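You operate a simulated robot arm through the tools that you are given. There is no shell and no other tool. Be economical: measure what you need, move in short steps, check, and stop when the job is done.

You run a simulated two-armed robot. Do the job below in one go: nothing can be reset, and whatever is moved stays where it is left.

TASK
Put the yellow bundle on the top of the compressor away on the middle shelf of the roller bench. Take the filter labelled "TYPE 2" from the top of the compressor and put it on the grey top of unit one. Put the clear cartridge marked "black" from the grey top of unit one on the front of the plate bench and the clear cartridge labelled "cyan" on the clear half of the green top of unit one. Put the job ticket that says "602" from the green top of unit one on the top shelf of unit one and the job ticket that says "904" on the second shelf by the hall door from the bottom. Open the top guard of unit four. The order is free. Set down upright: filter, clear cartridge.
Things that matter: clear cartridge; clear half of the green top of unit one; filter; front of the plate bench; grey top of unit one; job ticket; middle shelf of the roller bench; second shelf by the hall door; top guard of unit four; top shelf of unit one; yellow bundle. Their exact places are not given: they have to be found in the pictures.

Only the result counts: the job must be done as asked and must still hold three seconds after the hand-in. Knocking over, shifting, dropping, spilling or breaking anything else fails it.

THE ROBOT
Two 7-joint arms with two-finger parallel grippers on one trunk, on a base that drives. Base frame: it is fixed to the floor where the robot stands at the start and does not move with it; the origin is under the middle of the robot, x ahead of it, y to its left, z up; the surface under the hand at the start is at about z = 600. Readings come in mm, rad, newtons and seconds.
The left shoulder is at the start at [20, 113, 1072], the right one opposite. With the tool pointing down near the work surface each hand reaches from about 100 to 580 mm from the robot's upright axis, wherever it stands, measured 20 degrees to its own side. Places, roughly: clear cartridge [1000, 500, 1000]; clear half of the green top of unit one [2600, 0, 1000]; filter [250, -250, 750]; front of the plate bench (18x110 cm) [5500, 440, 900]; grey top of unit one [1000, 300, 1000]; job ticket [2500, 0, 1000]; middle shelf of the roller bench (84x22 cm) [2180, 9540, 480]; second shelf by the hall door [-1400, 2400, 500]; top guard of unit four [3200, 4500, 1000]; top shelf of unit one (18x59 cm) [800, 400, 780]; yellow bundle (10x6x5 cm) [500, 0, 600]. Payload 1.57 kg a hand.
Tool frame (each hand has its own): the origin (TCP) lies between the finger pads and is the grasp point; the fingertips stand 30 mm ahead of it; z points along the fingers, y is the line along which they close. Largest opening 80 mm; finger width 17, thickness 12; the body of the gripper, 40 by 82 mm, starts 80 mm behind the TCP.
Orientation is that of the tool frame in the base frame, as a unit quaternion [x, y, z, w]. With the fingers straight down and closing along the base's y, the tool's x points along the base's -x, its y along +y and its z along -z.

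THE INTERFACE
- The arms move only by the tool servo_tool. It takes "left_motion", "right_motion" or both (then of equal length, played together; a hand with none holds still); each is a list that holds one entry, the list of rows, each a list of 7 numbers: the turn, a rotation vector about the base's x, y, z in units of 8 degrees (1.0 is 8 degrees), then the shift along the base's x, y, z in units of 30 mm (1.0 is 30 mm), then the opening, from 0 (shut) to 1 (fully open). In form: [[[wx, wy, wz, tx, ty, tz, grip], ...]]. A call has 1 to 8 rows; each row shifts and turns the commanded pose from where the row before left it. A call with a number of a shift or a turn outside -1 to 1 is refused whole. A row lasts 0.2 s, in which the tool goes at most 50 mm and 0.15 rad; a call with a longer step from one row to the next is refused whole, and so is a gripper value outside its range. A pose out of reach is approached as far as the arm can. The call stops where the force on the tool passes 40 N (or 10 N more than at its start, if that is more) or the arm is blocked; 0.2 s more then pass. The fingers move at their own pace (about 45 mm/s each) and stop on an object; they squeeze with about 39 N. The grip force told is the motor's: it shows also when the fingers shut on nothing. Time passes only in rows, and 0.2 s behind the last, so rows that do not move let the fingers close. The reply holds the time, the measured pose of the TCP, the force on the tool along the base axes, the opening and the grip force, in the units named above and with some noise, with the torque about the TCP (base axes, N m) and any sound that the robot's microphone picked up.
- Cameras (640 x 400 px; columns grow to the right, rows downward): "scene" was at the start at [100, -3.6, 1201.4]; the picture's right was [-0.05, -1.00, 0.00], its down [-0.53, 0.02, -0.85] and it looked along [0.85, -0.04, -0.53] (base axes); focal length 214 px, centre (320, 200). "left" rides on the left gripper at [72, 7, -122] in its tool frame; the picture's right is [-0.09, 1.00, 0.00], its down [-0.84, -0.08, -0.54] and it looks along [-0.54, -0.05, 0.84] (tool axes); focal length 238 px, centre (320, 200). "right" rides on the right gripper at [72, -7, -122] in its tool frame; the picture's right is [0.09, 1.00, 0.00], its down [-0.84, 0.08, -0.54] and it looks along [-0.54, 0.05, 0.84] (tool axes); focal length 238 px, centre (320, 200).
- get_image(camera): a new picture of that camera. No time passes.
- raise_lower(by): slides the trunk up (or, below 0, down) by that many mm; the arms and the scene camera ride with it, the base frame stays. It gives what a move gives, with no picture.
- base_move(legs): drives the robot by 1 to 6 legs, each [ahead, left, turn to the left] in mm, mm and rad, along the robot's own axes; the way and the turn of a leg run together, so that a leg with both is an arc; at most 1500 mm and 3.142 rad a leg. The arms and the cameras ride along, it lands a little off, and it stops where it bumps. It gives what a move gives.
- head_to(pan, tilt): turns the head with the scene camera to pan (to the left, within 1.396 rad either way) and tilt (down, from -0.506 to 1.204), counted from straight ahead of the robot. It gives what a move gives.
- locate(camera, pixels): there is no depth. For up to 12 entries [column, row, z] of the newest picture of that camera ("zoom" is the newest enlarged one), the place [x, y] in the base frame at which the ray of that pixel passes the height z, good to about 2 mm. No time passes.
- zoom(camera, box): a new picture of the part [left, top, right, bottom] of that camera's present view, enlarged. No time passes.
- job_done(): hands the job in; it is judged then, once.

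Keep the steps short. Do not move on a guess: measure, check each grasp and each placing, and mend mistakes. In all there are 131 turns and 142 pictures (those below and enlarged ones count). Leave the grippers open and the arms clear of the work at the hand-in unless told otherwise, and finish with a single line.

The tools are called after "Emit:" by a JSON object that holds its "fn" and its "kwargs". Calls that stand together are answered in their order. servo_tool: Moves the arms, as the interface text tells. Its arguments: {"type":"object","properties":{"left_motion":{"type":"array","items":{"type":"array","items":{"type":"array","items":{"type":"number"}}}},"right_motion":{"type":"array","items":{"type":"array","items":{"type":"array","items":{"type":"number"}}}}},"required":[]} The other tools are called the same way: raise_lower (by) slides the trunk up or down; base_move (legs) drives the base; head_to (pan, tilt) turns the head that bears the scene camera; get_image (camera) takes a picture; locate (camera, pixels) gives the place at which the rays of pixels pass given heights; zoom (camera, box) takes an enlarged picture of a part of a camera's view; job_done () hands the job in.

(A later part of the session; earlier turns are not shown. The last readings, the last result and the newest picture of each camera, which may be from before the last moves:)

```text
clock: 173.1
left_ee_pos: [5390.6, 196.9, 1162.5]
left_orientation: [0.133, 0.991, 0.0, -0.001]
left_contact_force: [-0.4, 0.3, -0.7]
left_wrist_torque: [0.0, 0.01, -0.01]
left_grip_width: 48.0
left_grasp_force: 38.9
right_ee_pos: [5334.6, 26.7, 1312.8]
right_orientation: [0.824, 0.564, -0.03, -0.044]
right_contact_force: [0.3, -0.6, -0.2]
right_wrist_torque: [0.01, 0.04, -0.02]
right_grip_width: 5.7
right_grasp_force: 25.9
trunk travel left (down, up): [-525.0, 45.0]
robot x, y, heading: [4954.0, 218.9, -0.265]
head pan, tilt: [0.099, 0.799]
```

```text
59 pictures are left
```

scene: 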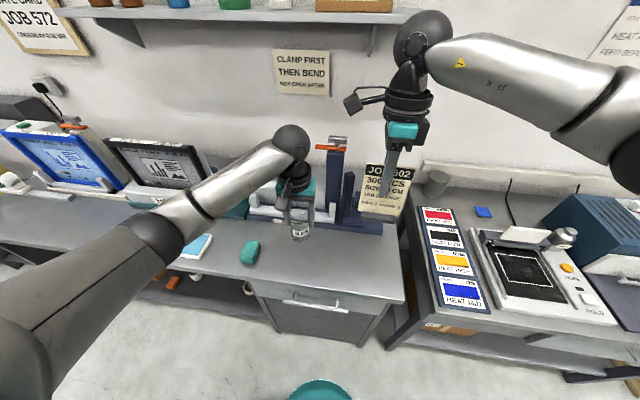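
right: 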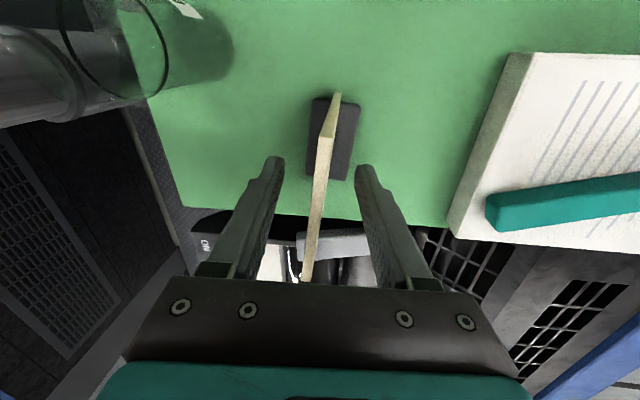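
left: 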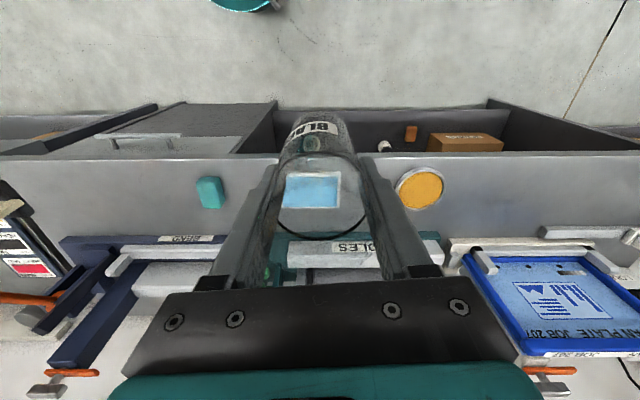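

Emit:
{"fn": "servo_tool", "kwargs": {"left_motion": [[[0, 0, 0, 0, 0, -1, 0], [0, 0, 0, 0, 0, -1, 0], [0, 0, 0, 0, 0, -1, 0], [0, 0, 0, 0, 0, -1, 0], [0, 0, 0, 0, 0, -1, 0], [0, 0, 0, 0, 0, -0.5, 0], [0, 0, 0, 0, 0, 0, 0]]]}}

Emit:
{"fn": "zoom", "kwargs": {"camera": "scene", "box": [220, 170, 420, 310]}}

```text
clock: 174.7
left_ee_pos: [5391.0, 200.1, 997.8]
left_orientation: [0.132, 0.991, 0.001, -0.001]
left_contact_force: [0.3, -0.8, -1.3]
left_wrist_torque: [-0.02, -0.02, 0.02]
left_grip_width: 47.7
left_grasp_force: 39.5
right_ee_pos: [5334.8, 27.1, 1311.5]
right_orientation: [0.825, 0.563, -0.03, -0.045]
right_contact_force: [0.2, 0.6, -0.6]
right_wrist_torque: [0.01, 0.01, -0.03]
right_grip_width: 5.3
right_grasp_force: 25.4
trunk travel left (down, up): [-525.0, 45.0]
robot x, y, heading: [4952.6, 223.3, -0.265]
head pan, tilt: [0.099, 0.799]
```

```text
2.86 times, centred on (320, 240) of scene
```

zoom: 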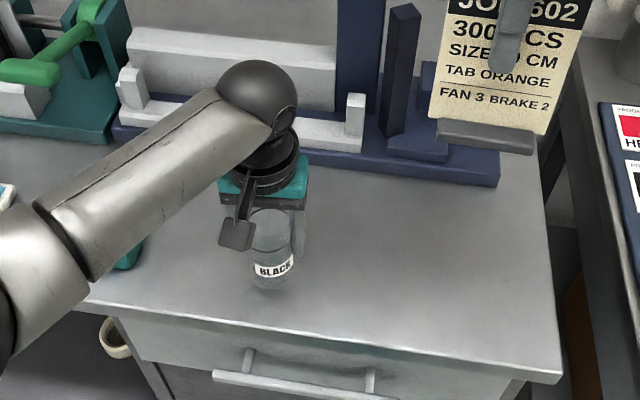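

Emit:
{"fn": "servo_tool", "kwargs": {"left_motion": [[[0, 0, 0, 0, 0, -0.5, 0], [0, 0, 0, 0, 0, -0.2, 0], [0, 0, 0, 0, 0, -0.1, 0], [0, 0, 0, 0, 0, 0, 0]]]}}

Emit:
{"fn": "servo_tool", "kwargs": {"left_motion": [[[0, 0, 0, 0, 0, -0.15, 0], [0, 0, 0, 0, 0, 0, 0]]]}}

```text
clock: 175.7
left_ee_pos: [5391.1, 199.0, 974.4]
left_orientation: [0.132, 0.991, 0.0, -0.002]
left_contact_force: [-0.1, -0.9, -1.7]
left_wrist_torque: [0.0, -0.02, 0.01]
left_grip_width: 47.9
left_grasp_force: 38.8
right_ee_pos: [5333.5, 26.2, 1312.6]
right_orientation: [0.824, 0.564, -0.029, -0.044]
right_contact_force: [-0.5, 0.0, -0.7]
right_wrist_torque: [0.04, -0.01, -0.03]
right_grip_width: 5.6
right_grasp_force: 25.7
trunk travel left (down, up): [-525.0, 45.0]
robot x, y, heading: [4954.9, 220.1, -0.266]
head pan, tilt: [0.099, 0.799]
```

```text
clock: 176.2
left_ee_pos: [5390.6, 197.6, 969.4]
left_orientation: [0.13, 0.991, 0.001, -0.001]
left_contact_force: [-0.2, 0.0, -1.4]
left_wrist_torque: [-0.01, 0.02, -0.02]
left_grip_width: 47.6
left_grasp_force: 38.9
right_ee_pos: [5334.1, 27.6, 1312.3]
right_orientation: [0.824, 0.564, -0.029, -0.045]
right_contact_force: [0.6, 0.4, -0.7]
right_wrist_torque: [0.0, -0.02, 0.04]
right_grip_width: 5.5
right_grasp_force: 25.8
trunk travel left (down, up): [-525.0, 45.0]
robot x, y, heading: [4954.2, 223.9, -0.271]
head pan, tilt: [0.099, 0.799]
```

Emit:
{"fn": "servo_tool", "kwargs": {"left_motion": [[[0, 0, 0, 0, 0, -0.15, 0], [0, 0, 0, 0, 0, 0, 0]]]}}

Emit:
{"fn": "servo_tool", "kwargs": {"left_motion": [[[0, 0, 0, 0, 0, -0.12, 0], [0, 0, 0, 0, 0, 0, 0]]]}}

```text
clock: 176.8
left_ee_pos: [5391.8, 197.8, 967.6]
left_orientation: [0.132, 0.991, -0.001, 0.003]
left_contact_force: [-1.9, 4.6, 28.5]
left_wrist_torque: [0.39, 0.29, -0.05]
left_grip_width: 47.7
left_grasp_force: 38.5
right_ee_pos: [5333.0, 27.5, 1314.7]
right_orientation: [0.824, 0.564, -0.029, -0.044]
right_contact_force: [0.5, -0.3, -1.3]
right_wrist_torque: [-0.01, 0.01, -0.01]
right_grip_width: 5.5
right_grasp_force: 25.3
trunk travel left (down, up): [-525.0, 45.0]
robot x, y, heading: [4953.9, 224.5, -0.265]
head pan, tilt: [0.099, 0.799]
```

```text
clock: 177.4
left_ee_pos: [5392.4, 197.7, 963.7]
left_orientation: [0.13, 0.991, 0.0, 0.003]
left_contact_force: [1.6, 3.0, 31.0]
left_wrist_torque: [0.24, -0.19, 0.01]
left_grip_width: 47.8
left_grasp_force: 39.1
right_ee_pos: [5332.1, 25.4, 1313.2]
right_orientation: [0.824, 0.563, -0.029, -0.044]
right_contact_force: [-0.7, 0.6, -1.3]
right_wrist_torque: [0.0, 0.01, 0.01]
right_grip_width: 5.6
right_grasp_force: 25.6
trunk travel left (down, up): [-525.0, 45.0]
robot x, y, heading: [4953.9, 221.6, -0.266]
head pan, tilt: [0.099, 0.799]
```

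Standing on the bench (31 N). I relieve, open and lift.

Emit:
{"fn": "servo_tool", "kwargs": {"left_motion": [[[0, 0, 0, 0, 0, 0.15, 0], [0, 0, 0, 0, 0, 0, 1], [0, 0, 0, 0, 0, 0, 1], [0, 0, 0, 0, 0, 0, 1], [0, 0, 0, 0, 0, 0.7, 1], [0, 0, 0, 0, 0, 1, 1], [0, 0, 0, 0, 0, 1, 1], [0, 0, 0, 0, 0, 1, 1]]]}}

Emit:
{"fn": "servo_tool", "kwargs": {"left_motion": [[[0, 0, 0, 0, 0, 1, 1], [0, 0, 0, 0, 0, 1, 1], [0, 0, 0, 0, 0, 1, 1], [0, 0, 0, -0.3, 0.3, 1, 1], [0, 0, 0, -0.5, 0.5, 1, 1], [0, 0, 0, -0.5, 0.5, 1, 1], [0, 0, 0, -0.5, 0.5, 1, 1]]]}}

Emit:
{"fn": "get_image", "kwargs": {"camera": "scene"}}

```text
clock: 179.2
left_ee_pos: [5389.2, 200.5, 1077.3]
left_orientation: [0.131, 0.991, 0.002, -0.001]
left_contact_force: [-0.1, 0.4, 0.7]
left_wrist_torque: [0.01, -0.01, 0.01]
left_grip_width: 80.0
left_grasp_force: 0.0
right_ee_pos: [5333.9, 26.3, 1311.2]
right_orientation: [0.824, 0.564, -0.029, -0.043]
right_contact_force: [0.8, 0.6, -0.6]
right_wrist_torque: [-0.04, -0.03, -0.04]
right_grip_width: 5.3
right_grasp_force: 25.6
trunk travel left (down, up): [-525.0, 45.0]
robot x, y, heading: [4954.9, 215.9, -0.265]
head pan, tilt: [0.099, 0.799]
```

```text
clock: 180.8
left_ee_pos: [5334.7, 254.6, 1286.1]
left_orientation: [0.132, 0.991, -0.001, -0.001]
left_contact_force: [0.2, 0.1, 0.3]
left_wrist_torque: [0.0, -0.01, -0.05]
left_grip_width: 80.1
left_grasp_force: 0.0
right_ee_pos: [5334.0, 27.6, 1312.6]
right_orientation: [0.824, 0.564, -0.028, -0.044]
right_contact_force: [0.5, 0.8, 0.1]
right_wrist_torque: [-0.02, -0.02, 0.01]
right_grip_width: 5.7
right_grasp_force: 26.1
trunk travel left (down, up): [-525.0, 45.0]
robot x, y, heading: [4953.8, 217.2, -0.267]
head pan, tilt: [0.099, 0.799]
```

```text
57 pictures are left
```

scene: 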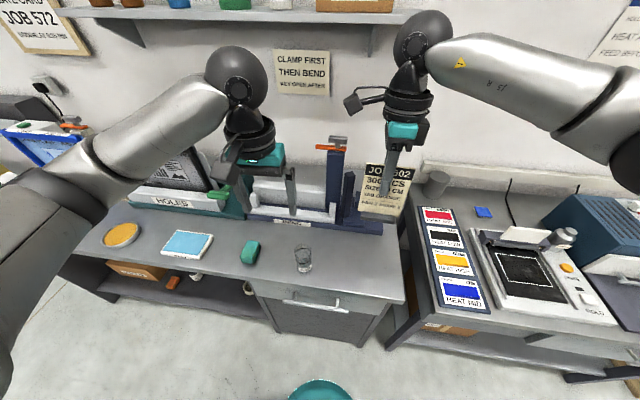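

Black stands upright on the front strip. Now back to the green top for ticket 904 with the left hand.

Emit:
{"fn": "base_move", "kwargs": {"legs": [[-600, 0, 0], [-1156, -293, 0], [0, 0, -1.583]]}}

```text
clock: 193.8
left_ee_pos: [3204.3, 26.0, 1285.4]
left_orientation: [0.788, 0.615, 0.001, -0.001]
left_contact_force: [-0.1, -0.1, 0.0]
left_wrist_torque: [-0.01, 0.0, 0.03]
left_grip_width: 79.8
left_grasp_force: 0.1
right_ee_pos: [2977.3, 23.7, 1314.0]
right_orientation: [0.983, -0.176, 0.01, -0.052]
right_contact_force: [0.6, -0.4, -0.3]
right_wrist_torque: [0.0, 0.0, 0.0]
right_grip_width: 5.6
right_grasp_force: 25.7
trunk travel left (down, up): [-525.0, 45.0]
robot x, y, heading: [3164.4, 406.3, -1.819]
head pan, tilt: [0.099, 0.799]
```

Emit:
{"fn": "base_move", "kwargs": {"legs": [[0, 0, -0.031], [0, -680, 0], [50, 0, 0], [0, 0, 0.4]]}}

Emit:
{"fn": "head_to", "kwargs": {"pan": 0.1, "tilt": 0.9}}

Emit:
{"fn": "get_image", "kwargs": {"camera": "scene"}}

```text
clock: 199.6
left_ee_pos: [2681.0, 202.5, 1285.5]
left_orientation: [0.666, 0.746, 0.0, -0.001]
left_contact_force: [0.6, 0.0, -0.2]
left_wrist_torque: [-0.02, 0.03, -0.01]
left_grip_width: 79.8
left_grasp_force: 0.1
right_ee_pos: [2468.6, 119.4, 1312.2]
right_orientation: [0.999, 0.005, 0.001, -0.052]
right_contact_force: [-0.2, 0.2, -0.7]
right_wrist_torque: [-0.01, 0.0, 0.01]
right_grip_width: 5.3
right_grasp_force: 25.9
trunk travel left (down, up): [-525.0, 45.0]
robot x, y, heading: [2507.0, 541.7, -1.458]
head pan, tilt: [0.099, 0.799]
```

```text
clock: 200.2
left_ee_pos: [2679.9, 201.9, 1286.5]
left_orientation: [0.666, 0.746, 0.0, -0.001]
left_contact_force: [-0.2, -1.0, 0.4]
left_wrist_torque: [0.03, 0.04, -0.01]
left_grip_width: 80.0
left_grasp_force: 0.0
right_ee_pos: [2468.1, 119.5, 1312.7]
right_orientation: [0.999, 0.005, 0.001, -0.053]
right_contact_force: [0.3, 0.3, -0.9]
right_wrist_torque: [-0.01, 0.03, 0.01]
right_grip_width: 5.6
right_grasp_force: 25.2
trunk travel left (down, up): [-525.0, 45.0]
robot x, y, heading: [2505.8, 543.3, -1.452]
head pan, tilt: [0.099, 0.901]
```

```text
56 pictures are left
```

scene: 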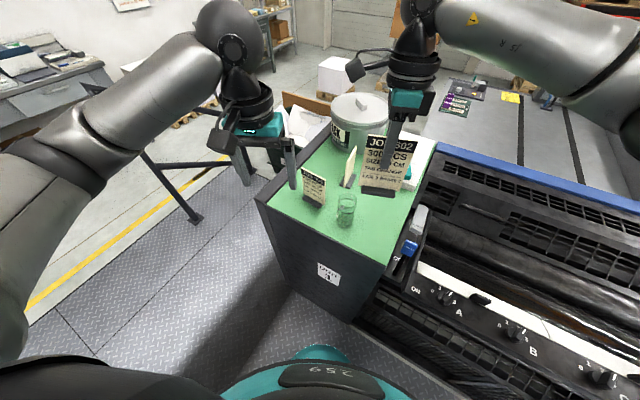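

Emit:
{"fn": "zoom", "kwargs": {"camera": "scene", "box": [270, 140, 398, 230]}}

```text
4.44 times, centred on (334, 185) of scene
```

zoom: 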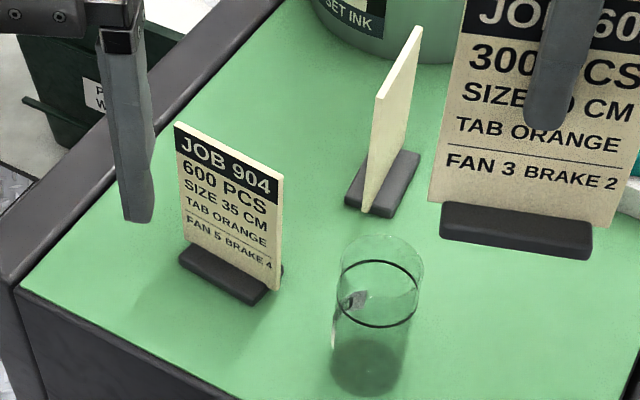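

Emit:
{"fn": "locate", "kwargs": {"camera": "zoom", "pixels": [[176, 123, 1118], [283, 178, 1118], [180, 265, 1007], [258, 304, 1007], [190, 242, 1020], [277, 290, 1020]]}}

```text
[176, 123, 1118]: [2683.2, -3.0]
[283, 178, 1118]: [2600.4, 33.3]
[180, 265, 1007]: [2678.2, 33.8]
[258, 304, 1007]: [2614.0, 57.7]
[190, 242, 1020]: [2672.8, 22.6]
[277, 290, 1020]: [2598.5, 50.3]
```

904's top edge runs (2683,-3)→(2600,33), similar lean. I bring the left hand above it, turned +60° and tilted 6°.

Emit:
{"fn": "servo_tool", "kwargs": {"left_motion": [[[0, 0, 0.94, -0.18, -0.8, -0.4, 0.6], [0, 0, 0.94, -0.18, -0.8, -0.4, 0.6], [0, 0, 0.94, -0.18, -0.8, -0.4, 0.6], [0, 0, 0.94, -0.18, -0.8, -0.4, 0.6], [0, 0, 0.94, -0.18, -0.8, -0.4, 0.6], [0, 0, 0.94, -0.18, -0.8, -0.4, 0.6], [0, 0, 0.94, -0.18, -0.8, -0.4, 0.6], [0, 0, 0.94, -0.18, -0.8, -0.4, 0.6]]]}}

Emit:
{"fn": "servo_tool", "kwargs": {"left_motion": [[[0.69, -0.29, 0, 0, 0, 0, 0.6], [0, 0, 0, 0, 0, 0, 0.6]]]}}

Emit:
{"fn": "get_image", "kwargs": {"camera": "left"}}

```text
clock: 202.0
left_ee_pos: [2635.3, 10.0, 1190.0]
left_orientation: [0.201, 0.98, 0.0, 0.0]
left_contact_force: [-0.5, 0.6, 0.5]
left_wrist_torque: [0.02, 0.0, 0.03]
left_grip_width: 48.4
left_grasp_force: 0.0
right_ee_pos: [2467.6, 119.9, 1312.4]
right_orientation: [0.999, 0.005, 0.001, -0.053]
right_contact_force: [0.0, 0.2, -1.3]
right_wrist_torque: [0.01, 0.0, 0.0]
right_grip_width: 5.7
right_grasp_force: 25.1
trunk travel left (down, up): [-525.0, 45.0]
robot x, y, heading: [2508.5, 544.3, -1.456]
head pan, tilt: [0.099, 0.901]
```

```text
clock: 202.6
left_ee_pos: [2638.0, 10.0, 1190.2]
left_orientation: [0.202, 0.978, 0.051, 0.01]
left_contact_force: [0.5, 0.6, -0.1]
left_wrist_torque: [-0.06, 0.04, -0.03]
left_grip_width: 47.8
left_grasp_force: 0.0
right_ee_pos: [2470.3, 119.6, 1312.8]
right_orientation: [0.999, 0.006, -0.001, -0.053]
right_contact_force: [0.3, -0.1, -0.3]
right_wrist_torque: [0.0, 0.03, 0.0]
right_grip_width: 5.5
right_grasp_force: 25.3
trunk travel left (down, up): [-525.0, 45.0]
robot x, y, heading: [2505.1, 545.6, -1.456]
head pan, tilt: [0.099, 0.901]
```

```text
54 pictures are left
```

left: 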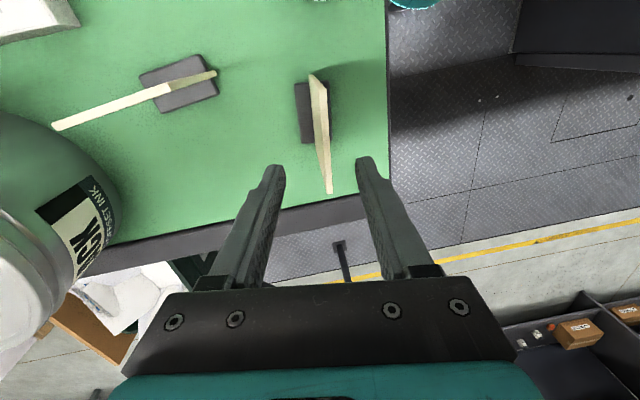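

Emit:
{"fn": "locate", "kwargs": {"camera": "left", "pixels": [[331, 190, 1118], [315, 76, 1118], [310, 82, 1015], [302, 140, 1015], [329, 140, 1118]]}}

```text
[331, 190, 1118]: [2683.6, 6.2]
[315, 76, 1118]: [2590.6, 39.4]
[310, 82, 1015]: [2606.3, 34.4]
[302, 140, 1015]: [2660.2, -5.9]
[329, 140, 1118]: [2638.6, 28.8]
```

Card centre ≈(2640,20). I shift, descend and close.

Emit:
{"fn": "servo_tool", "kwargs": {"left_motion": [[[0, 0, 0, 0.07, 0.37, -0.3, 0.6], [0, 0, 0, 0, 0, -0.9, 0.6], [0, 0, 0, 0, 0, -0.95, 0.6], [0, 0, 0, 0, 0, -0.95, 0.6], [0, 0, 0, 0, 0, 0, 0.6]]]}}

Emit:
{"fn": "get_image", "kwargs": {"camera": "left"}}

```text
clock: 203.8
left_ee_pos: [2640.9, 31.1, 1097.0]
left_orientation: [0.202, 0.978, 0.052, 0.01]
left_contact_force: [-0.9, -0.1, -0.5]
left_wrist_torque: [-0.02, 0.03, 0.0]
left_grip_width: 47.9
left_grasp_force: 0.0
left hand out of reach, approached as far as the arm can: row 4
right_ee_pos: [2468.1, 118.2, 1311.9]
right_orientation: [0.999, 0.006, 0.001, -0.053]
right_contact_force: [0.4, 0.2, -1.4]
right_wrist_torque: [0.01, 0.02, -0.01]
right_grip_width: 5.4
right_grasp_force: 25.3
trunk travel left (down, up): [-525.0, 45.0]
robot x, y, heading: [2508.1, 541.5, -1.458]
head pan, tilt: [0.099, 0.901]
```

```text
53 pictures are left
```

left: 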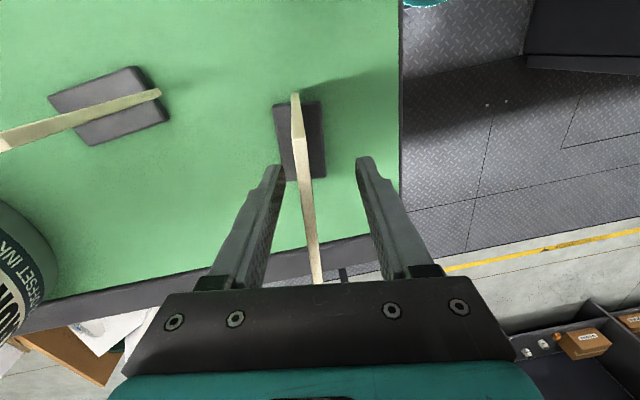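

The card is ~11 mm off centre; I nudge the base 11 mm ahead to centre it, then close.

Emit:
{"fn": "base_move", "kwargs": {"legs": [[11, 0, 0]]}}

Emit:
{"fn": "servo_tool", "kwargs": {"left_motion": [[[0, 0, 0, 0, 0, 0, 0], [0, 0, 0, 0, 0, 0, 0], [0, 0, 0, 0, 0, 0, 0], [0, 0, 0, 0, 0, 0, 0], [0, 0, 0, 0, 0, 0.3, 0], [0, 0, 0, 0, 0, 0.6, 0], [0, 0, 0, 0, 0, 1, 0], [0, 0, 0, 0, 0, 1, 0]]]}}

Emit:
{"fn": "servo_tool", "kwargs": {"left_motion": [[[0, 0, 0, 0, 0, 1, 0], [0, 0, 0, 0, 0, 1, 0], [0, 0, 0, 0, 0, 1, 0], [0, 0, 0, 0.3, 0.9, 0.6, 0], [0, 0, 0, 0.3, 0.9, 0.6, 0], [0, 0, 0, 0.3, 0.9, 0, 0]]]}}

Emit:
{"fn": "get_image", "kwargs": {"camera": "scene"}}

```text
clock: 204.6
left_ee_pos: [2643.4, 20.9, 1098.1]
left_orientation: [0.201, 0.978, 0.052, 0.01]
left_contact_force: [-0.3, 0.5, 0.6]
left_wrist_torque: [0.0, -0.03, 0.02]
left_grip_width: 48.1
left_grasp_force: 0.1
right_ee_pos: [2470.0, 109.9, 1312.5]
right_orientation: [0.999, 0.005, 0.0, -0.052]
right_contact_force: [0.3, -0.1, -0.5]
right_wrist_torque: [-0.02, 0.01, 0.03]
right_grip_width: 5.4
right_grasp_force: 25.9
trunk travel left (down, up): [-525.0, 45.0]
robot x, y, heading: [2506.2, 538.1, -1.458]
head pan, tilt: [0.099, 0.901]
```

```text
clock: 206.4
left_ee_pos: [2640.9, 2.3, 1181.1]
left_orientation: [0.202, 0.978, 0.053, 0.01]
left_contact_force: [0.1, -0.1, -0.7]
left_wrist_torque: [-0.02, -0.01, 0.02]
left_grip_width: 5.2
left_grasp_force: 25.2
left hand out of reach, approached as far as the arm can: row 6, 7, 8
right_ee_pos: [2469.4, 109.5, 1313.1]
right_orientation: [0.999, 0.006, 0.001, -0.052]
right_contact_force: [0.1, 0.0, -0.9]
right_wrist_torque: [0.02, -0.04, 0.0]
right_grip_width: 5.5
right_grasp_force: 25.6
trunk travel left (down, up): [-525.0, 45.0]
robot x, y, heading: [2510.9, 534.0, -1.461]
head pan, tilt: [0.099, 0.901]
```

```text
clock: 207.8
left_ee_pos: [2663.6, -3.2, 1315.0]
left_orientation: [0.202, 0.978, 0.053, 0.009]
left_contact_force: [0.1, -0.8, -1.0]
left_wrist_torque: [0.02, -0.01, 0.01]
left_grip_width: 5.6
left_grasp_force: 25.9
left hand out of reach, approached as far as the arm can: row 2, 4, 5, 6
right_ee_pos: [2470.0, 108.3, 1312.4]
right_orientation: [0.999, 0.006, 0.001, -0.054]
right_contact_force: [-0.4, 0.2, -0.4]
right_wrist_torque: [0.01, -0.02, 0.02]
right_grip_width: 5.7
right_grasp_force: 25.9
trunk travel left (down, up): [-525.0, 45.0]
robot x, y, heading: [2505.9, 535.1, -1.458]
head pan, tilt: [0.099, 0.901]
```

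```text
52 pictures are left
```

scene: 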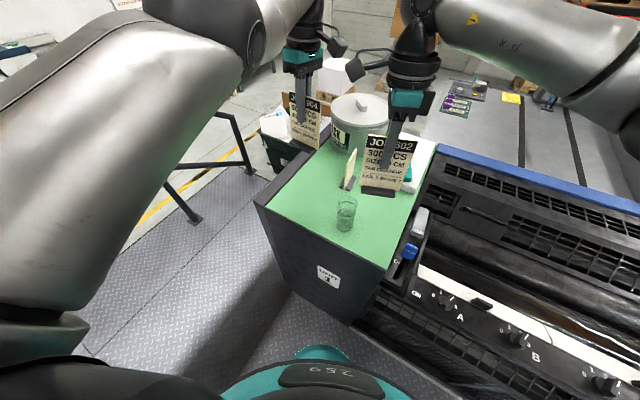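

Both tickets are held and cyan still stands. I bring the left hand back to neutral, then turn for the drive back.

Emit:
{"fn": "servo_tool", "kwargs": {"left_motion": [[[0, 0, -0.9, 0.2, 0.7, 0, 0], [0, 0, -0.9, 0.2, 0.7, 0, 0], [0, 0, -0.9, 0.2, 0.7, 0, 0], [0, 0, -0.9, 0.2, 0.7, 0, 0], [0, 0, -0.9, 0.2, 0.7, 0, 0], [0, 0, -0.9, 0.2, 0.7, 0, 0], [0, 0, -0.9, 0.2, 0.7, 0, 0], [0, 0, -0.9, 0, 0, 0, 0]]]}}

Emit:
{"fn": "base_move", "kwargs": {"legs": [[0, 0, -0.39], [-60, 0, 0]]}}

```text
clock: 209.6
left_ee_pos: [2698.6, -18.4, 1330.9]
left_orientation: [0.648, 0.76, 0.041, 0.033]
left_contact_force: [1.3, -0.8, -0.6]
left_wrist_torque: [-0.01, -0.04, 0.0]
left_grip_width: 5.4
left_grasp_force: 25.8
left hand out of reach, approached as far as the arm can: row 1, 2, 3, 4, 5, 6, 7
right_ee_pos: [2470.2, 109.2, 1312.0]
right_orientation: [0.999, 0.004, 0.0, -0.053]
right_contact_force: [-0.8, -0.9, -1.8]
right_wrist_torque: [0.02, -0.02, 0.01]
right_grip_width: 5.4
right_grasp_force: 25.6
trunk travel left (down, up): [-525.0, 45.0]
robot x, y, heading: [2505.3, 530.3, -1.455]
head pan, tilt: [0.099, 0.901]
```

```text
clock: 211.7
left_ee_pos: [2493.6, 9.3, 1330.5]
left_orientation: [0.78, 0.624, 0.034, 0.04]
left_contact_force: [0.7, 0.5, 0.4]
left_wrist_torque: [-0.04, 0.0, -0.01]
left_grip_width: 5.6
left_grasp_force: 25.7
right_ee_pos: [2329.9, 213.1, 1313.1]
right_orientation: [0.981, -0.186, 0.011, -0.052]
right_contact_force: [0.2, -0.4, -1.4]
right_wrist_torque: [-0.01, 0.03, -0.02]
right_grip_width: 5.5
right_grasp_force: 26.1
trunk travel left (down, up): [-525.0, 45.0]
robot x, y, heading: [2521.4, 590.5, -1.84]
head pan, tilt: [0.099, 0.901]
```

Emit:
{"fn": "servo_tool", "kwargs": {"left_motion": [[[0, 0, 0, 0.4, 0.9, 0, 0], [0, 0, 0, 0.4, 0.9, 0, 0], [0, 0, 0, 0.4, 0.9, 0, 0], [0, 0, 0, 0.4, 0.9, 0, 0], [0, 0, 0, 0.4, 0.9, 0, 0]]]}}

Emit:
{"fn": "base_move", "kwargs": {"legs": [[0, -1000, 0]]}}

```text
clock: 212.9
left_ee_pos: [2493.2, 8.1, 1330.8]
left_orientation: [0.78, 0.624, 0.035, 0.04]
left_contact_force: [0.7, 0.2, -2.2]
left_wrist_torque: [-0.01, 0.05, 0.0]
left_grip_width: 5.7
left_grasp_force: 25.8
left hand out of reach, approached as far as the arm can: row 1, 2, 3, 4, 5
right_ee_pos: [2329.0, 211.6, 1311.5]
right_orientation: [0.981, -0.185, 0.01, -0.052]
right_contact_force: [0.5, -0.4, -0.3]
right_wrist_torque: [-0.01, -0.02, 0.01]
right_grip_width: 5.9
right_grasp_force: 25.9
trunk travel left (down, up): [-525.0, 45.0]
robot x, y, heading: [2523.3, 588.6, -1.842]
head pan, tilt: [0.099, 0.901]
```

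```text
clock: 218.1
left_ee_pos: [1529.4, 275.2, 1330.4]
left_orientation: [0.783, 0.62, 0.034, 0.04]
left_contact_force: [0.3, -0.1, -1.4]
left_wrist_torque: [0.01, -0.03, -0.01]
left_grip_width: 5.7
left_grasp_force: 25.4
right_ee_pos: [1366.0, 479.1, 1312.2]
right_orientation: [0.981, -0.188, 0.011, -0.053]
right_contact_force: [0.3, -0.2, -0.9]
right_wrist_torque: [0.0, 0.02, 0.01]
right_grip_width: 5.6
right_grasp_force: 25.4
trunk travel left (down, up): [-525.0, 45.0]
robot x, y, heading: [1560.8, 861.1, -1.847]
head pan, tilt: [0.099, 0.901]
```

The left arm is stuck near a joint limit. I test which directions free it.

Emit:
{"fn": "servo_tool", "kwargs": {"left_motion": [[[0, 0, 0, 0.9, -0.26, 0, 0], [0, 0, 0, 0.9, -0.26, 0, 0], [0, 0, 0, 0, 0, -0.8, 0], [0, 0, 0, 0, 0, -0.8, 0], [0, 0, 1, 0, 0, 0, 0], [0, 0, 1, 0, 0, 0, 0], [0, 0, 1, 0, 0, 0, 0]]]}}

Emit:
{"fn": "get_image", "kwargs": {"camera": "scene"}}

```text
clock: 219.7
left_ee_pos: [1582.7, 257.7, 1283.4]
left_orientation: [0.635, 0.771, 0.042, 0.032]
left_contact_force: [-0.8, -0.4, -1.0]
left_wrist_torque: [-0.03, -0.02, 0.01]
left_grip_width: 5.5
left_grasp_force: 25.0
left hand out of reach, approached as far as the arm can: row 2, 7
right_ee_pos: [1367.6, 479.2, 1312.3]
right_orientation: [0.981, -0.188, 0.01, -0.051]
right_contact_force: [0.3, -0.5, -1.1]
right_wrist_torque: [-0.04, -0.02, 0.0]
right_grip_width: 5.3
right_grasp_force: 25.6
trunk travel left (down, up): [-525.0, 45.0]
robot x, y, heading: [1563.1, 857.2, -1.849]
head pan, tilt: [0.099, 0.901]
```

```text
51 pictures are left
```

scene: 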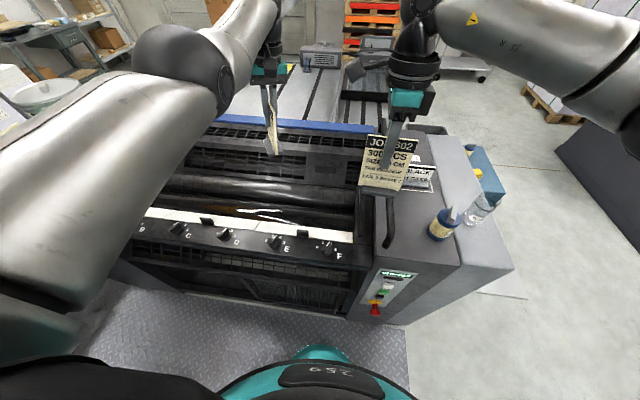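

Emit:
{"fn": "servo_tool", "kwargs": {"left_motion": [[[0, 0, 0, 0.3, 0.6, -0.6, 0], [0, 0, 0, 0.3, 0.6, -0.6, 0], [0, 0, 0, 0.5, 0.8, 0, 0], [0, 0, 0, 0.5, 0.8, 0, 0], [0, 0, 0, 0.5, 0.8, 0, 0], [0, 0, 0, 0.5, 0.8, 0, 0]]]}}

```text
clock: 221.1
left_ee_pos: [1662.9, 389.3, 1247.0]
left_orientation: [0.636, 0.77, 0.043, 0.032]
left_contact_force: [-0.1, 0.5, -0.8]
left_wrist_torque: [0.0, 0.03, -0.01]
left_grip_width: 5.7
left_grasp_force: 25.6
right_ee_pos: [1367.3, 478.9, 1312.2]
right_orientation: [0.981, -0.188, 0.01, -0.051]
right_contact_force: [0.7, 0.1, -1.4]
right_wrist_torque: [-0.03, -0.02, 0.0]
right_grip_width: 5.6
right_grasp_force: 25.4
trunk travel left (down, up): [-525.0, 45.0]
robot x, y, heading: [1562.7, 855.4, -1.843]
head pan, tilt: [0.099, 0.901]
```

Freed. I raise the left hand a bit and drive on to the front of unit one (left of its step).

Emit:
{"fn": "servo_tool", "kwargs": {"left_motion": [[[0, 0, -0.8, 0, 0, 0.8, 0], [0, 0, -0.8, 0, 0, 0.8, 0], [0, 0, -0.8, 0, 0, 0.8, 0], [0, 0, -0.8, 0, 0, 0.8, 0]]]}}

Emit:
{"fn": "base_move", "kwargs": {"legs": [[0, -1000, 0], [0, 0, 1.565]]}}

```text
clock: 222.1
left_ee_pos: [1660.9, 388.2, 1343.4]
left_orientation: [0.792, 0.609, 0.034, 0.039]
left_contact_force: [0.5, 0.1, -1.5]
left_wrist_torque: [0.01, -0.01, -0.04]
left_grip_width: 5.5
left_grasp_force: 25.2
right_ee_pos: [1367.1, 478.8, 1312.0]
right_orientation: [0.981, -0.187, 0.01, -0.051]
right_contact_force: [0.2, 0.6, -1.0]
right_wrist_torque: [-0.04, 0.01, 0.02]
right_grip_width: 5.6
right_grasp_force: 25.4
trunk travel left (down, up): [-525.0, 45.0]
robot x, y, heading: [1564.0, 859.0, -1.848]
head pan, tilt: [0.099, 0.901]
```

```text
clock: 231.2
left_ee_pos: [1050.2, 1231.6, 1344.6]
left_orientation: [0.114, 0.992, 0.053, 0.005]
left_contact_force: [-0.7, 0.5, -2.1]
left_wrist_torque: [-0.01, -0.01, 0.04]
left_grip_width: 5.3
left_grasp_force: 25.4
right_ee_pos: [967.4, 935.5, 1312.7]
right_orientation: [0.819, 0.571, -0.03, -0.044]
right_contact_force: [-0.4, -0.5, -0.8]
right_wrist_torque: [-0.04, -0.04, 0.02]
right_grip_width: 5.5
right_grasp_force: 25.8
trunk travel left (down, up): [-525.0, 45.0]
robot x, y, heading: [583.7, 1118.3, -0.248]
head pan, tilt: [0.099, 0.901]
```

Emit:
{"fn": "base_move", "kwargs": {"legs": [[0, 0, -0.032], [0, -330, 0]]}}

Emit:
{"fn": "raise_lower", "kwargs": {"by": -220}}

Emit:
{"fn": "get_image", "kwargs": {"camera": "scene"}}

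```text
clock: 233.8
left_ee_pos: [959.7, 892.5, 1345.1]
left_orientation: [0.131, 0.99, 0.052, 0.004]
left_contact_force: [-0.6, 0.5, -1.5]
left_wrist_torque: [0.0, 0.02, 0.01]
left_grip_width: 5.8
left_grasp_force: 25.3
right_ee_pos: [866.7, 599.4, 1312.3]
right_orientation: [0.828, 0.558, -0.029, -0.045]
right_contact_force: [0.1, -1.0, -0.7]
right_wrist_torque: [0.01, 0.02, -0.01]
right_grip_width: 5.5
right_grasp_force: 25.5
trunk travel left (down, up): [-525.0, 45.0]
robot x, y, heading: [488.6, 800.7, -0.279]
head pan, tilt: [0.099, 0.901]
```

```text
clock: 236.1
left_ee_pos: [959.3, 893.9, 1124.9]
left_orientation: [0.132, 0.99, 0.052, 0.005]
left_contact_force: [-0.5, -1.3, -0.8]
left_wrist_torque: [-0.03, 0.02, -0.01]
left_grip_width: 5.4
left_grasp_force: 25.6
right_ee_pos: [867.5, 599.2, 1092.5]
right_orientation: [0.828, 0.558, -0.028, -0.044]
right_contact_force: [-0.4, 0.0, 0.1]
right_wrist_torque: [0.02, 0.0, 0.01]
right_grip_width: 5.7
right_grasp_force: 25.6
trunk travel left (down, up): [-305.0, 265.0]
robot x, y, heading: [486.2, 795.8, -0.283]
head pan, tilt: [0.099, 0.901]
```

```text
50 pictures are left
```

scene: 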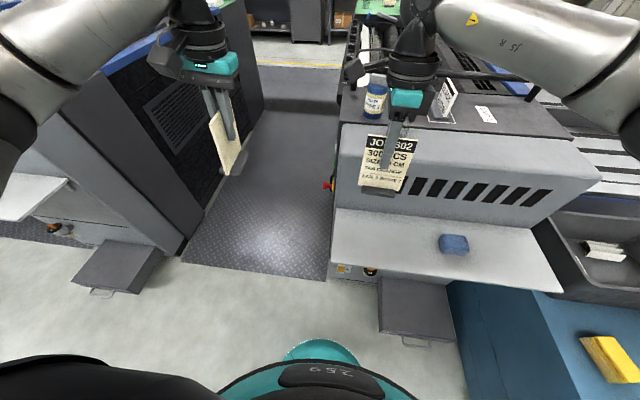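

Emit:
{"fn": "locate", "kwargs": {"camera": "scene", "pixels": [[330, 262, 780], [335, 208, 780], [453, 250, 780], [385, 240, 780], [560, 292, 780], [385, 192, 1000]]}}

Emit:
{"fn": "zoom", "kwargs": {"camera": "scene", "box": [310, 60, 500, 300]}}

```text
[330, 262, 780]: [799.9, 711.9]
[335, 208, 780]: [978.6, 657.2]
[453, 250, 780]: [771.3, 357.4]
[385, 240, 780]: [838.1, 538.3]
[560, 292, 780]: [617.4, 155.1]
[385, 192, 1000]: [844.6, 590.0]
```

```text
1.67 times, centred on (405, 180) of scene
```

zoom: 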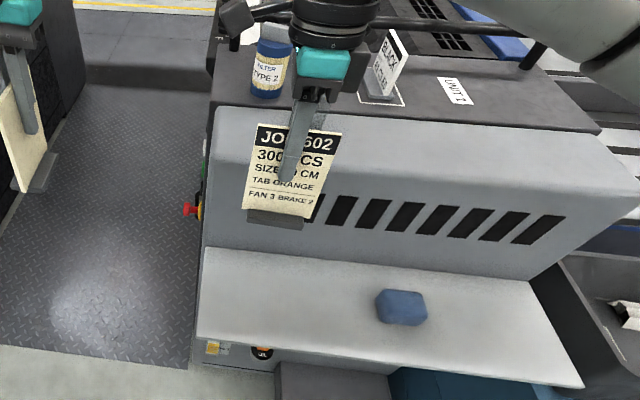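

The card hangs in front of the hump, over the shelf's free left part. I lower it to near the shelf.

Emit:
{"fn": "servo_tool", "kwargs": {"right_motion": [[[0, 0, 0, -0.25, -0.37, -0.9, 0], [0, 0, 0, -0.25, -0.37, -0.9, 0], [0, 0, 0, 0, 0, -0.95, 0], [0, 0, 0, 0, 0, -0.95, 0], [0, 0, 0, 0, 0, -0.95, 0], [0, 0, 0, 0, 0, -0.95, 0], [0, 0, 0, 0, 0, -0.8, 0], [0, 0, 0, 0, 0, -0.4, 0]]]}}

Emit:
{"fn": "get_image", "kwargs": {"camera": "scene"}}

```text
clock: 237.9
left_ee_pos: [960.5, 893.8, 1125.0]
left_orientation: [0.131, 0.99, 0.052, 0.005]
left_contact_force: [-0.3, -0.2, -0.2]
left_wrist_torque: [0.01, -0.03, 0.0]
left_grip_width: 5.5
left_grasp_force: 26.0
right_ee_pos: [850.0, 577.2, 888.7]
right_orientation: [0.829, 0.557, -0.029, -0.044]
right_contact_force: [0.6, 0.2, -1.0]
right_wrist_torque: [0.0, -0.02, -0.01]
right_grip_width: 5.6
right_grasp_force: 25.6
trunk travel left (down, up): [-305.0, 265.0]
robot x, y, heading: [490.5, 798.9, -0.281]
head pan, tilt: [0.099, 0.901]
```

```text
48 pictures are left
```

scene: 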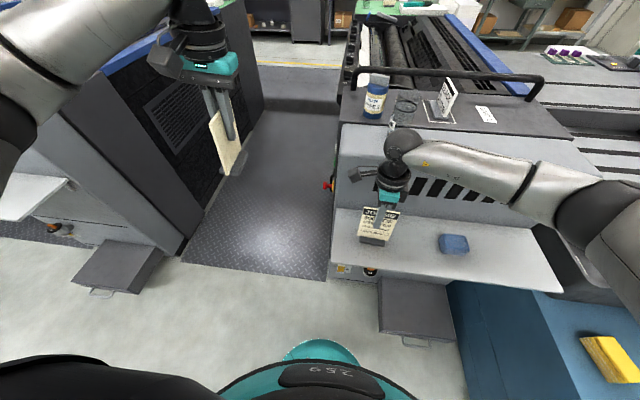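

Yellow cartridge is still in place too. I creep down to the shelf.

Emit:
{"fn": "servo_tool", "kwargs": {"right_motion": [[[0, 0, 0, 0, 0, -0.25, 0], [0, 0, 0, 0, 0, -0.1, 0], [0, 0, 0, 0, 0, 0, 0]]]}}

Emit:
{"fn": "servo_tool", "kwargs": {"right_motion": [[[0, 0, 0, 0, 0, -0.15, 0], [0, 0, 0, 0, 0, 0, 0]]]}}

```text
clock: 238.7
left_ee_pos: [959.4, 894.0, 1125.7]
left_orientation: [0.131, 0.99, 0.052, 0.004]
left_contact_force: [-0.6, -0.1, 0.3]
left_wrist_torque: [0.0, 0.0, -0.01]
left_grip_width: 5.9
left_grasp_force: 25.3
right_ee_pos: [851.9, 577.8, 878.6]
right_orientation: [0.828, 0.558, -0.028, -0.043]
right_contact_force: [-2.3, -0.5, 10.8]
right_wrist_torque: [-0.22, 0.14, 0.02]
right_grip_width: 5.5
right_grasp_force: 25.5
trunk travel left (down, up): [-305.0, 265.0]
robot x, y, heading: [489.5, 798.7, -0.284]
head pan, tilt: [0.099, 0.901]
```

```text
clock: 239.3
left_ee_pos: [958.6, 894.2, 1124.5]
left_orientation: [0.132, 0.99, 0.053, 0.005]
left_contact_force: [1.2, 0.2, -0.6]
left_wrist_torque: [0.01, 0.0, -0.02]
left_grip_width: 5.3
left_grasp_force: 25.9
right_ee_pos: [851.9, 579.0, 874.8]
right_orientation: [0.828, 0.558, -0.027, -0.043]
right_contact_force: [-2.5, -0.4, 20.3]
right_wrist_torque: [0.04, -0.07, -0.03]
right_grip_width: 5.8
right_grasp_force: 25.9
trunk travel left (down, up): [-305.0, 265.0]
robot x, y, heading: [488.0, 800.1, -0.28]
head pan, tilt: [0.099, 0.901]
```

Contact with 20 N. I open and lift straight up.

Emit:
{"fn": "servo_tool", "kwargs": {"right_motion": [[[0, 0, 0, 0, 0, 0, 0.4], [0, 0, 0, 0, 0, 0, 0.5], [0, 0, 0, 0, 0, 0, 0.5], [0, 0, 0, 0, 0, 0.7, 0.5], [0, 0, 0, 0, 0, 1, 0.5], [0, 0, 0, 0, 0, 1, 0.5], [0, 0, 0, 0, 0, 1, 0.5], [0, 0, 0, 0, 0, 1, 1]]]}}

Emit:
{"fn": "servo_tool", "kwargs": {"right_motion": [[[0, 0, 0.9, -0.3, 0, 1, 1], [0, 0, 0.9, -0.3, 0, 1, 1], [0, 0, 0.9, -0.3, 0, 1, 1], [0, 0, 0.9, -0.3, 0, 1, 1], [0, 0, 0.9, -0.3, 0, 0.5, 1], [0, 0, 0.9, -0.3, 0, 0, 1], [0, 0, 0.9, -0.3, 0, 0, 1], [0, 0, 0.9, -0.3, 0, 0, 1]]]}}

Emit:
{"fn": "get_image", "kwargs": {"camera": "scene"}}

```text
clock: 241.1
left_ee_pos: [960.5, 893.5, 1124.5]
left_orientation: [0.132, 0.99, 0.052, 0.005]
left_contact_force: [0.5, 0.4, -0.7]
left_wrist_torque: [-0.03, -0.02, 0.03]
left_grip_width: 5.6
left_grasp_force: 25.3
right_ee_pos: [851.1, 577.0, 1015.4]
right_orientation: [0.829, 0.557, -0.028, -0.045]
right_contact_force: [-0.1, 0.2, -0.2]
right_wrist_torque: [-0.03, -0.01, 0.02]
right_grip_width: 74.2
right_grasp_force: 0.0
trunk travel left (down, up): [-305.0, 265.0]
robot x, y, heading: [487.7, 797.7, -0.281]
head pan, tilt: [0.099, 0.901]
```

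```text
clock: 242.9
left_ee_pos: [959.4, 893.2, 1123.9]
left_orientation: [0.131, 0.99, 0.052, 0.005]
left_contact_force: [0.3, 0.2, -1.2]
left_wrist_torque: [0.03, 0.02, 0.0]
left_grip_width: 5.6
left_grasp_force: 25.7
right_ee_pos: [779.1, 577.4, 1150.4]
right_orientation: [0.458, 0.888, -0.047, -0.025]
right_contact_force: [-0.7, 1.0, 0.8]
right_wrist_torque: [0.01, -0.01, 0.0]
right_grip_width: 80.0
right_grasp_force: 0.2
trunk travel left (down, up): [-305.0, 265.0]
robot x, y, heading: [495.3, 797.9, -0.28]
head pan, tilt: [0.099, 0.901]
```

```text
47 pictures are left
```

scene: 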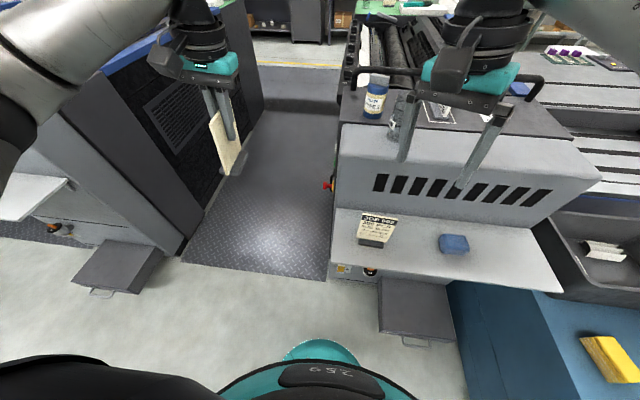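

Ticket 602 stands on unit one's top shelf. With 904 still in the left hand I go back to the compressor for the yellow bundle, levelling the right hand on the way.

Emit:
{"fn": "base_move", "kwargs": {"legs": [[-289, -788, 0], [0, 0, 0.28]]}}

Emit:
{"fn": "raise_lower", "kwargs": {"by": -180}}

Emit:
{"fn": "servo_tool", "kwargs": {"right_motion": [[[0.43, -0.62, 0, 0, 0, 0, 1], [0, 0, 0.7, 0, 0, 0, 1], [0, 0, 0.7, 0, 0, 0, 1], [0, 0, 0, 0, 0, 0, 1]]]}}

Emit:
{"fn": "get_image", "kwargs": {"camera": "right"}}

```text
clock: 248.3
left_ee_pos: [425.2, 340.2, 1124.4]
left_orientation: [-0.008, 0.999, 0.052, -0.002]
left_contact_force: [-0.1, -0.5, -0.6]
left_wrist_torque: [-0.05, -0.01, -0.02]
left_grip_width: 5.8
left_grasp_force: 25.8
right_ee_pos: [339.3, -14.9, 1149.7]
right_orientation: [0.33, 0.943, -0.05, -0.018]
right_contact_force: [-0.3, -0.2, -0.7]
right_wrist_torque: [0.02, -0.05, 0.01]
right_grip_width: 80.0
right_grasp_force: 0.1
trunk travel left (down, up): [-305.0, 265.0]
robot x, y, heading: [2.5, 120.1, -0.002]
head pan, tilt: [0.099, 0.901]
```

```text
clock: 250.3
left_ee_pos: [425.8, 339.7, 944.3]
left_orientation: [-0.008, 0.999, 0.052, -0.001]
left_contact_force: [-0.3, -0.3, -0.4]
left_wrist_torque: [-0.02, -0.01, 0.01]
left_grip_width: 5.5
left_grasp_force: 25.6
right_ee_pos: [339.5, -13.2, 970.1]
right_orientation: [0.328, 0.943, -0.049, -0.018]
right_contact_force: [0.4, -0.8, 0.5]
right_wrist_torque: [0.01, 0.01, 0.0]
right_grip_width: 79.9
right_grasp_force: 0.0
trunk travel left (down, up): [-125.0, 445.0]
robot x, y, heading: [1.5, 119.5, -0.003]
head pan, tilt: [0.099, 0.901]
```

```text
clock: 251.3
left_ee_pos: [424.9, 338.8, 944.4]
left_orientation: [-0.008, 0.999, 0.053, -0.002]
left_contact_force: [0.6, 0.2, -1.2]
left_wrist_torque: [0.04, 0.0, -0.01]
left_grip_width: 5.4
left_grasp_force: 25.6
right_ee_pos: [339.5, -14.6, 969.4]
right_orientation: [0.237, 0.971, -0.006, 0.013]
right_contact_force: [0.2, 0.5, -0.3]
right_wrist_torque: [-0.01, 0.04, -0.01]
right_grip_width: 79.8
right_grasp_force: 0.0
trunk travel left (down, up): [-125.0, 445.0]
robot x, y, heading: [-0.0, 122.1, 0.002]
head pan, tilt: [0.099, 0.901]
```

```text
46 pictures are left
```

right: 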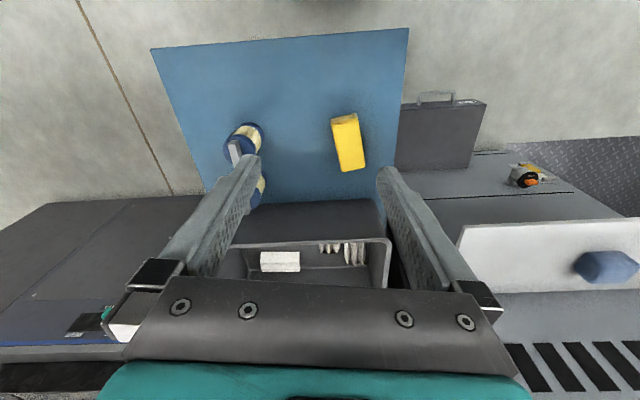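

Emit:
{"fn": "zoom", "kwargs": {"camera": "right", "box": [300, 100, 396, 180]}}

```text
5.00 times, centred on (348, 140) of right
```

zoom: 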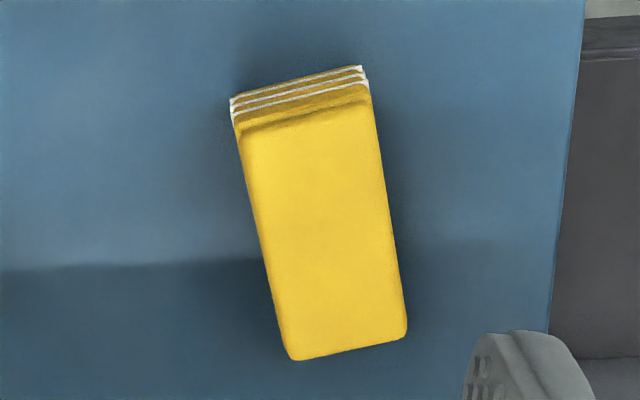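

Emit:
{"fn": "locate", "kwargs": {"camera": "zoom", "pixels": [[240, 130, 650], [370, 95, 650], [290, 358, 650], [407, 335, 650], [325, 225, 650], [232, 100, 600], [362, 68, 600]]}}

```text
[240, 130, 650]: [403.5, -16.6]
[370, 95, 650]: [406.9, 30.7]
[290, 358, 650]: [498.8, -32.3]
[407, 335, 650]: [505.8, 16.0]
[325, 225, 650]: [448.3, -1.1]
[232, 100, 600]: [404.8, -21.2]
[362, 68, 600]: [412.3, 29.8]
```

Bundle centre (453,-1), long axis -9°. I line up above it.

Emit:
{"fn": "servo_tool", "kwargs": {"right_motion": [[[0.13, 0.16, 0.58, 0.95, 0.12, -0.3, 1], [0, 0, 0.58, 0.95, 0.12, -0.3, 1], [0, 0, 0.58, 0.95, 0.12, -0.3, 1], [0, 0, 0.58, 0.95, 0.12, -0.3, 1], [0, 0, 0, 0, 0, -0.95, 1], [0, 0, 0, 0, 0, -0.95, 1], [0, 0, 0, 0, 0, -0.95, 1], [0, 0, 0, 0, 0, -0.95, 1]]]}}

Emit:
{"fn": "get_image", "kwargs": {"camera": "right"}}

```text
clock: 253.1
left_ee_pos: [425.9, 339.8, 944.1]
left_orientation: [-0.007, 0.999, 0.052, -0.003]
left_contact_force: [-0.1, 0.6, -1.1]
left_wrist_torque: [0.0, -0.02, -0.02]
left_grip_width: 5.4
left_grasp_force: 24.9
right_ee_pos: [454.3, -0.4, 818.3]
right_orientation: [0.077, 0.997, 0.001, 0.0]
right_contact_force: [-0.3, -0.2, -0.7]
right_wrist_torque: [-0.02, 0.03, -0.01]
right_grip_width: 80.0
right_grasp_force: 0.0
trunk travel left (down, up): [-125.0, 445.0]
robot x, y, heading: [-0.5, 121.4, -0.003]
head pan, tilt: [0.099, 0.901]
```

```text
44 pictures are left
```

right: 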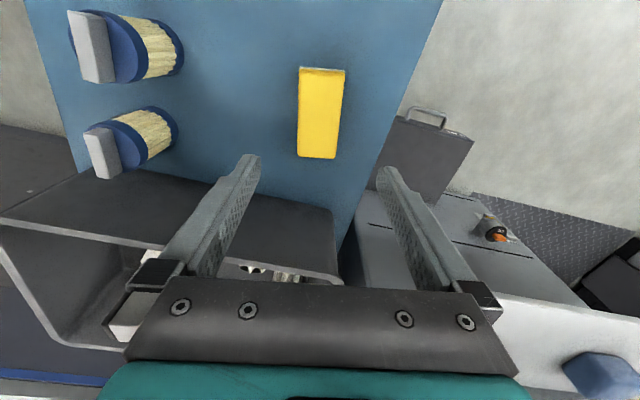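

Well aligned. Descend and grip.

Emit:
{"fn": "servo_tool", "kwargs": {"right_motion": [[[0, 0, 0, 0, 0, -1, 1], [0, 0, 0, 0, 0, -1, 1], [0, 0, 0, 0, 0, -1, 1], [0, 0, 0, 0, 0, -1, 1], [0, 0, 0, 0, 0, -1, 1], [0, 0, 0, 0, 0, -0.95, 1], [0, 0, 0, 0, 0, 0, 1]]]}}

Emit:
{"fn": "servo_tool", "kwargs": {"right_motion": [[[0, 0, 0, 0, 0, 0, 0], [0, 0, 0, 0, 0, 0, 0], [0, 0, 0, 0, 0, 0, 0], [0, 0, 0, 0, 0, 0, 0], [0, 0, 0, 0, 0, 0.4, 0], [0, 0, 0, 0, 0, 0.8, 0], [0, 0, 0, 0, 0, 1, 0], [0, 0, 0, 0, 0, 1, 0]]]}}

Emit:
{"fn": "get_image", "kwargs": {"camera": "right"}}

```text
clock: 254.7
left_ee_pos: [425.5, 339.8, 943.6]
left_orientation: [-0.007, 0.999, 0.051, -0.003]
left_contact_force: [0.2, 0.4, -1.0]
left_wrist_torque: [0.03, -0.04, 0.03]
left_grip_width: 5.2
left_grasp_force: 25.9
right_ee_pos: [454.5, 0.6, 639.2]
right_orientation: [0.077, 0.997, 0.002, 0.0]
right_contact_force: [0.3, -0.6, -0.1]
right_wrist_torque: [0.0, 0.0, 0.0]
right_grip_width: 80.1
right_grasp_force: 0.1
trunk travel left (down, up): [-125.0, 445.0]
robot x, y, heading: [2.2, 117.7, -0.001]
head pan, tilt: [0.099, 0.901]
```

```text
clock: 256.5
left_ee_pos: [424.9, 338.9, 943.9]
left_orientation: [-0.008, 0.999, 0.052, -0.002]
left_contact_force: [0.7, -0.8, 0.3]
left_wrist_torque: [0.0, 0.0, -0.03]
left_grip_width: 5.3
left_grasp_force: 25.7
right_ee_pos: [452.3, -1.0, 737.5]
right_orientation: [0.077, 0.997, 0.001, 0.0]
right_contact_force: [1.1, -0.3, -1.5]
right_wrist_torque: [0.03, -0.01, 0.01]
right_grip_width: 51.3
right_grasp_force: 38.8
trunk travel left (down, up): [-125.0, 445.0]
robot x, y, heading: [-0.3, 119.2, 0.001]
head pan, tilt: [0.099, 0.901]
```

```text
43 pictures are left
```

right: 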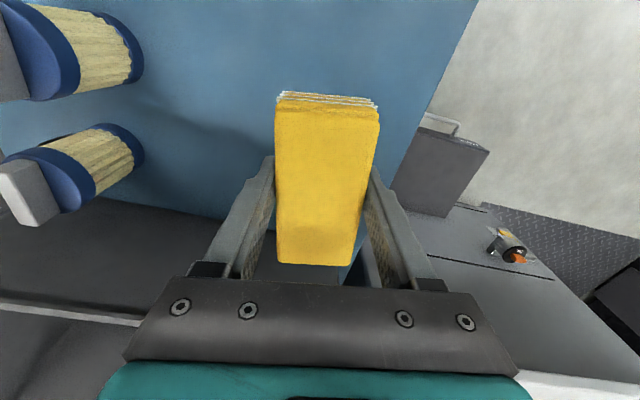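

Yellow is held. I lift it and drive toward the shelving by the hall door.

Emit:
{"fn": "servo_tool", "kwargs": {"right_motion": [[[0, 0, 0, -0.3, 0, 1, 0], [0, 0, 0, -0.3, 0, 1, 0], [0, 0, 0, -0.3, 0, 1, 0], [0, 0, 0, -0.3, 0, 1, 0], [0, 0, 0, -0.3, 0, 1, 0], [0, 0, 0, -0.3, 0, 1, 0], [0, 0, 0, -0.3, 0, 1, 0]]]}}

Emit:
{"fn": "base_move", "kwargs": {"legs": [[-200, 1350, 0], [0, 0, 2.4]]}}

Emit:
{"fn": "head_to", "kwargs": {"pan": 0.0, "tilt": 0.4}}

Emit:
{"fn": "get_image", "kwargs": {"camera": "scene"}}

```text
clock: 258.1
left_ee_pos: [425.1, 338.6, 943.3]
left_orientation: [-0.008, 0.999, 0.053, -0.002]
left_contact_force: [-0.3, 0.2, 0.0]
left_wrist_torque: [-0.05, -0.02, 0.01]
left_grip_width: 5.2
left_grasp_force: 26.2
right_ee_pos: [388.1, -0.4, 948.6]
right_orientation: [0.078, 0.997, 0.001, -0.001]
right_contact_force: [-0.1, 0.4, -2.8]
right_wrist_torque: [0.0, 0.06, 0.02]
right_grip_width: 51.3
right_grasp_force: 39.3
trunk travel left (down, up): [-125.0, 445.0]
robot x, y, heading: [0.6, 119.4, -0.007]
head pan, tilt: [0.099, 0.901]
```

```text
clock: 270.6
left_ee_pos: [-640.4, 1613.2, 944.3]
left_orientation: [0.929, -0.367, -0.016, 0.05]
left_contact_force: [0.6, 0.1, -1.5]
left_wrist_torque: [0.0, 0.02, 0.0]
left_grip_width: 5.6
left_grasp_force: 25.4
right_ee_pos: [-378.3, 1832.0, 947.3]
right_orientation: [0.895, -0.445, -0.001, 0.001]
right_contact_force: [-0.1, 0.1, -2.3]
right_wrist_torque: [-0.01, -0.01, 0.0]
right_grip_width: 51.2
right_grasp_force: 39.1
trunk travel left (down, up): [-125.0, 445.0]
robot x, y, heading: [-186.3, 1475.8, 2.368]
head pan, tilt: [0.099, 0.901]
```

```text
clock: 271.5
left_ee_pos: [-639.3, 1613.1, 943.7]
left_orientation: [0.928, -0.368, -0.018, 0.049]
left_contact_force: [-0.2, 0.6, -0.9]
left_wrist_torque: [-0.02, 0.0, -0.01]
left_grip_width: 5.4
left_grasp_force: 25.6
right_ee_pos: [-378.1, 1832.8, 946.4]
right_orientation: [0.895, -0.445, -0.001, 0.001]
right_contact_force: [-1.1, 0.4, -1.5]
right_wrist_torque: [0.02, 0.01, 0.01]
right_grip_width: 51.2
right_grasp_force: 39.3
trunk travel left (down, up): [-125.0, 445.0]
robot x, y, heading: [-179.1, 1478.5, 2.372]
head pan, tilt: [0.0, 0.4]
```

```text
42 pictures are left
```

scene: 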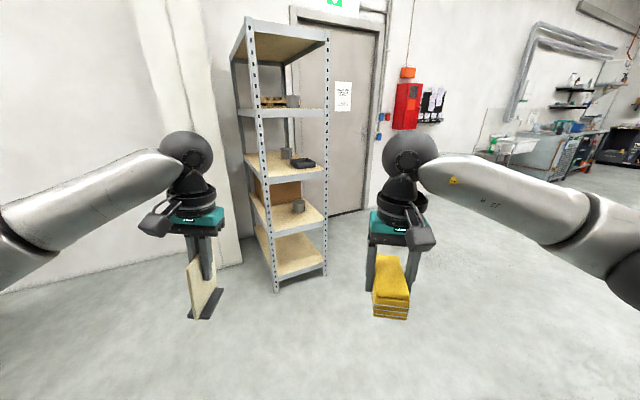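

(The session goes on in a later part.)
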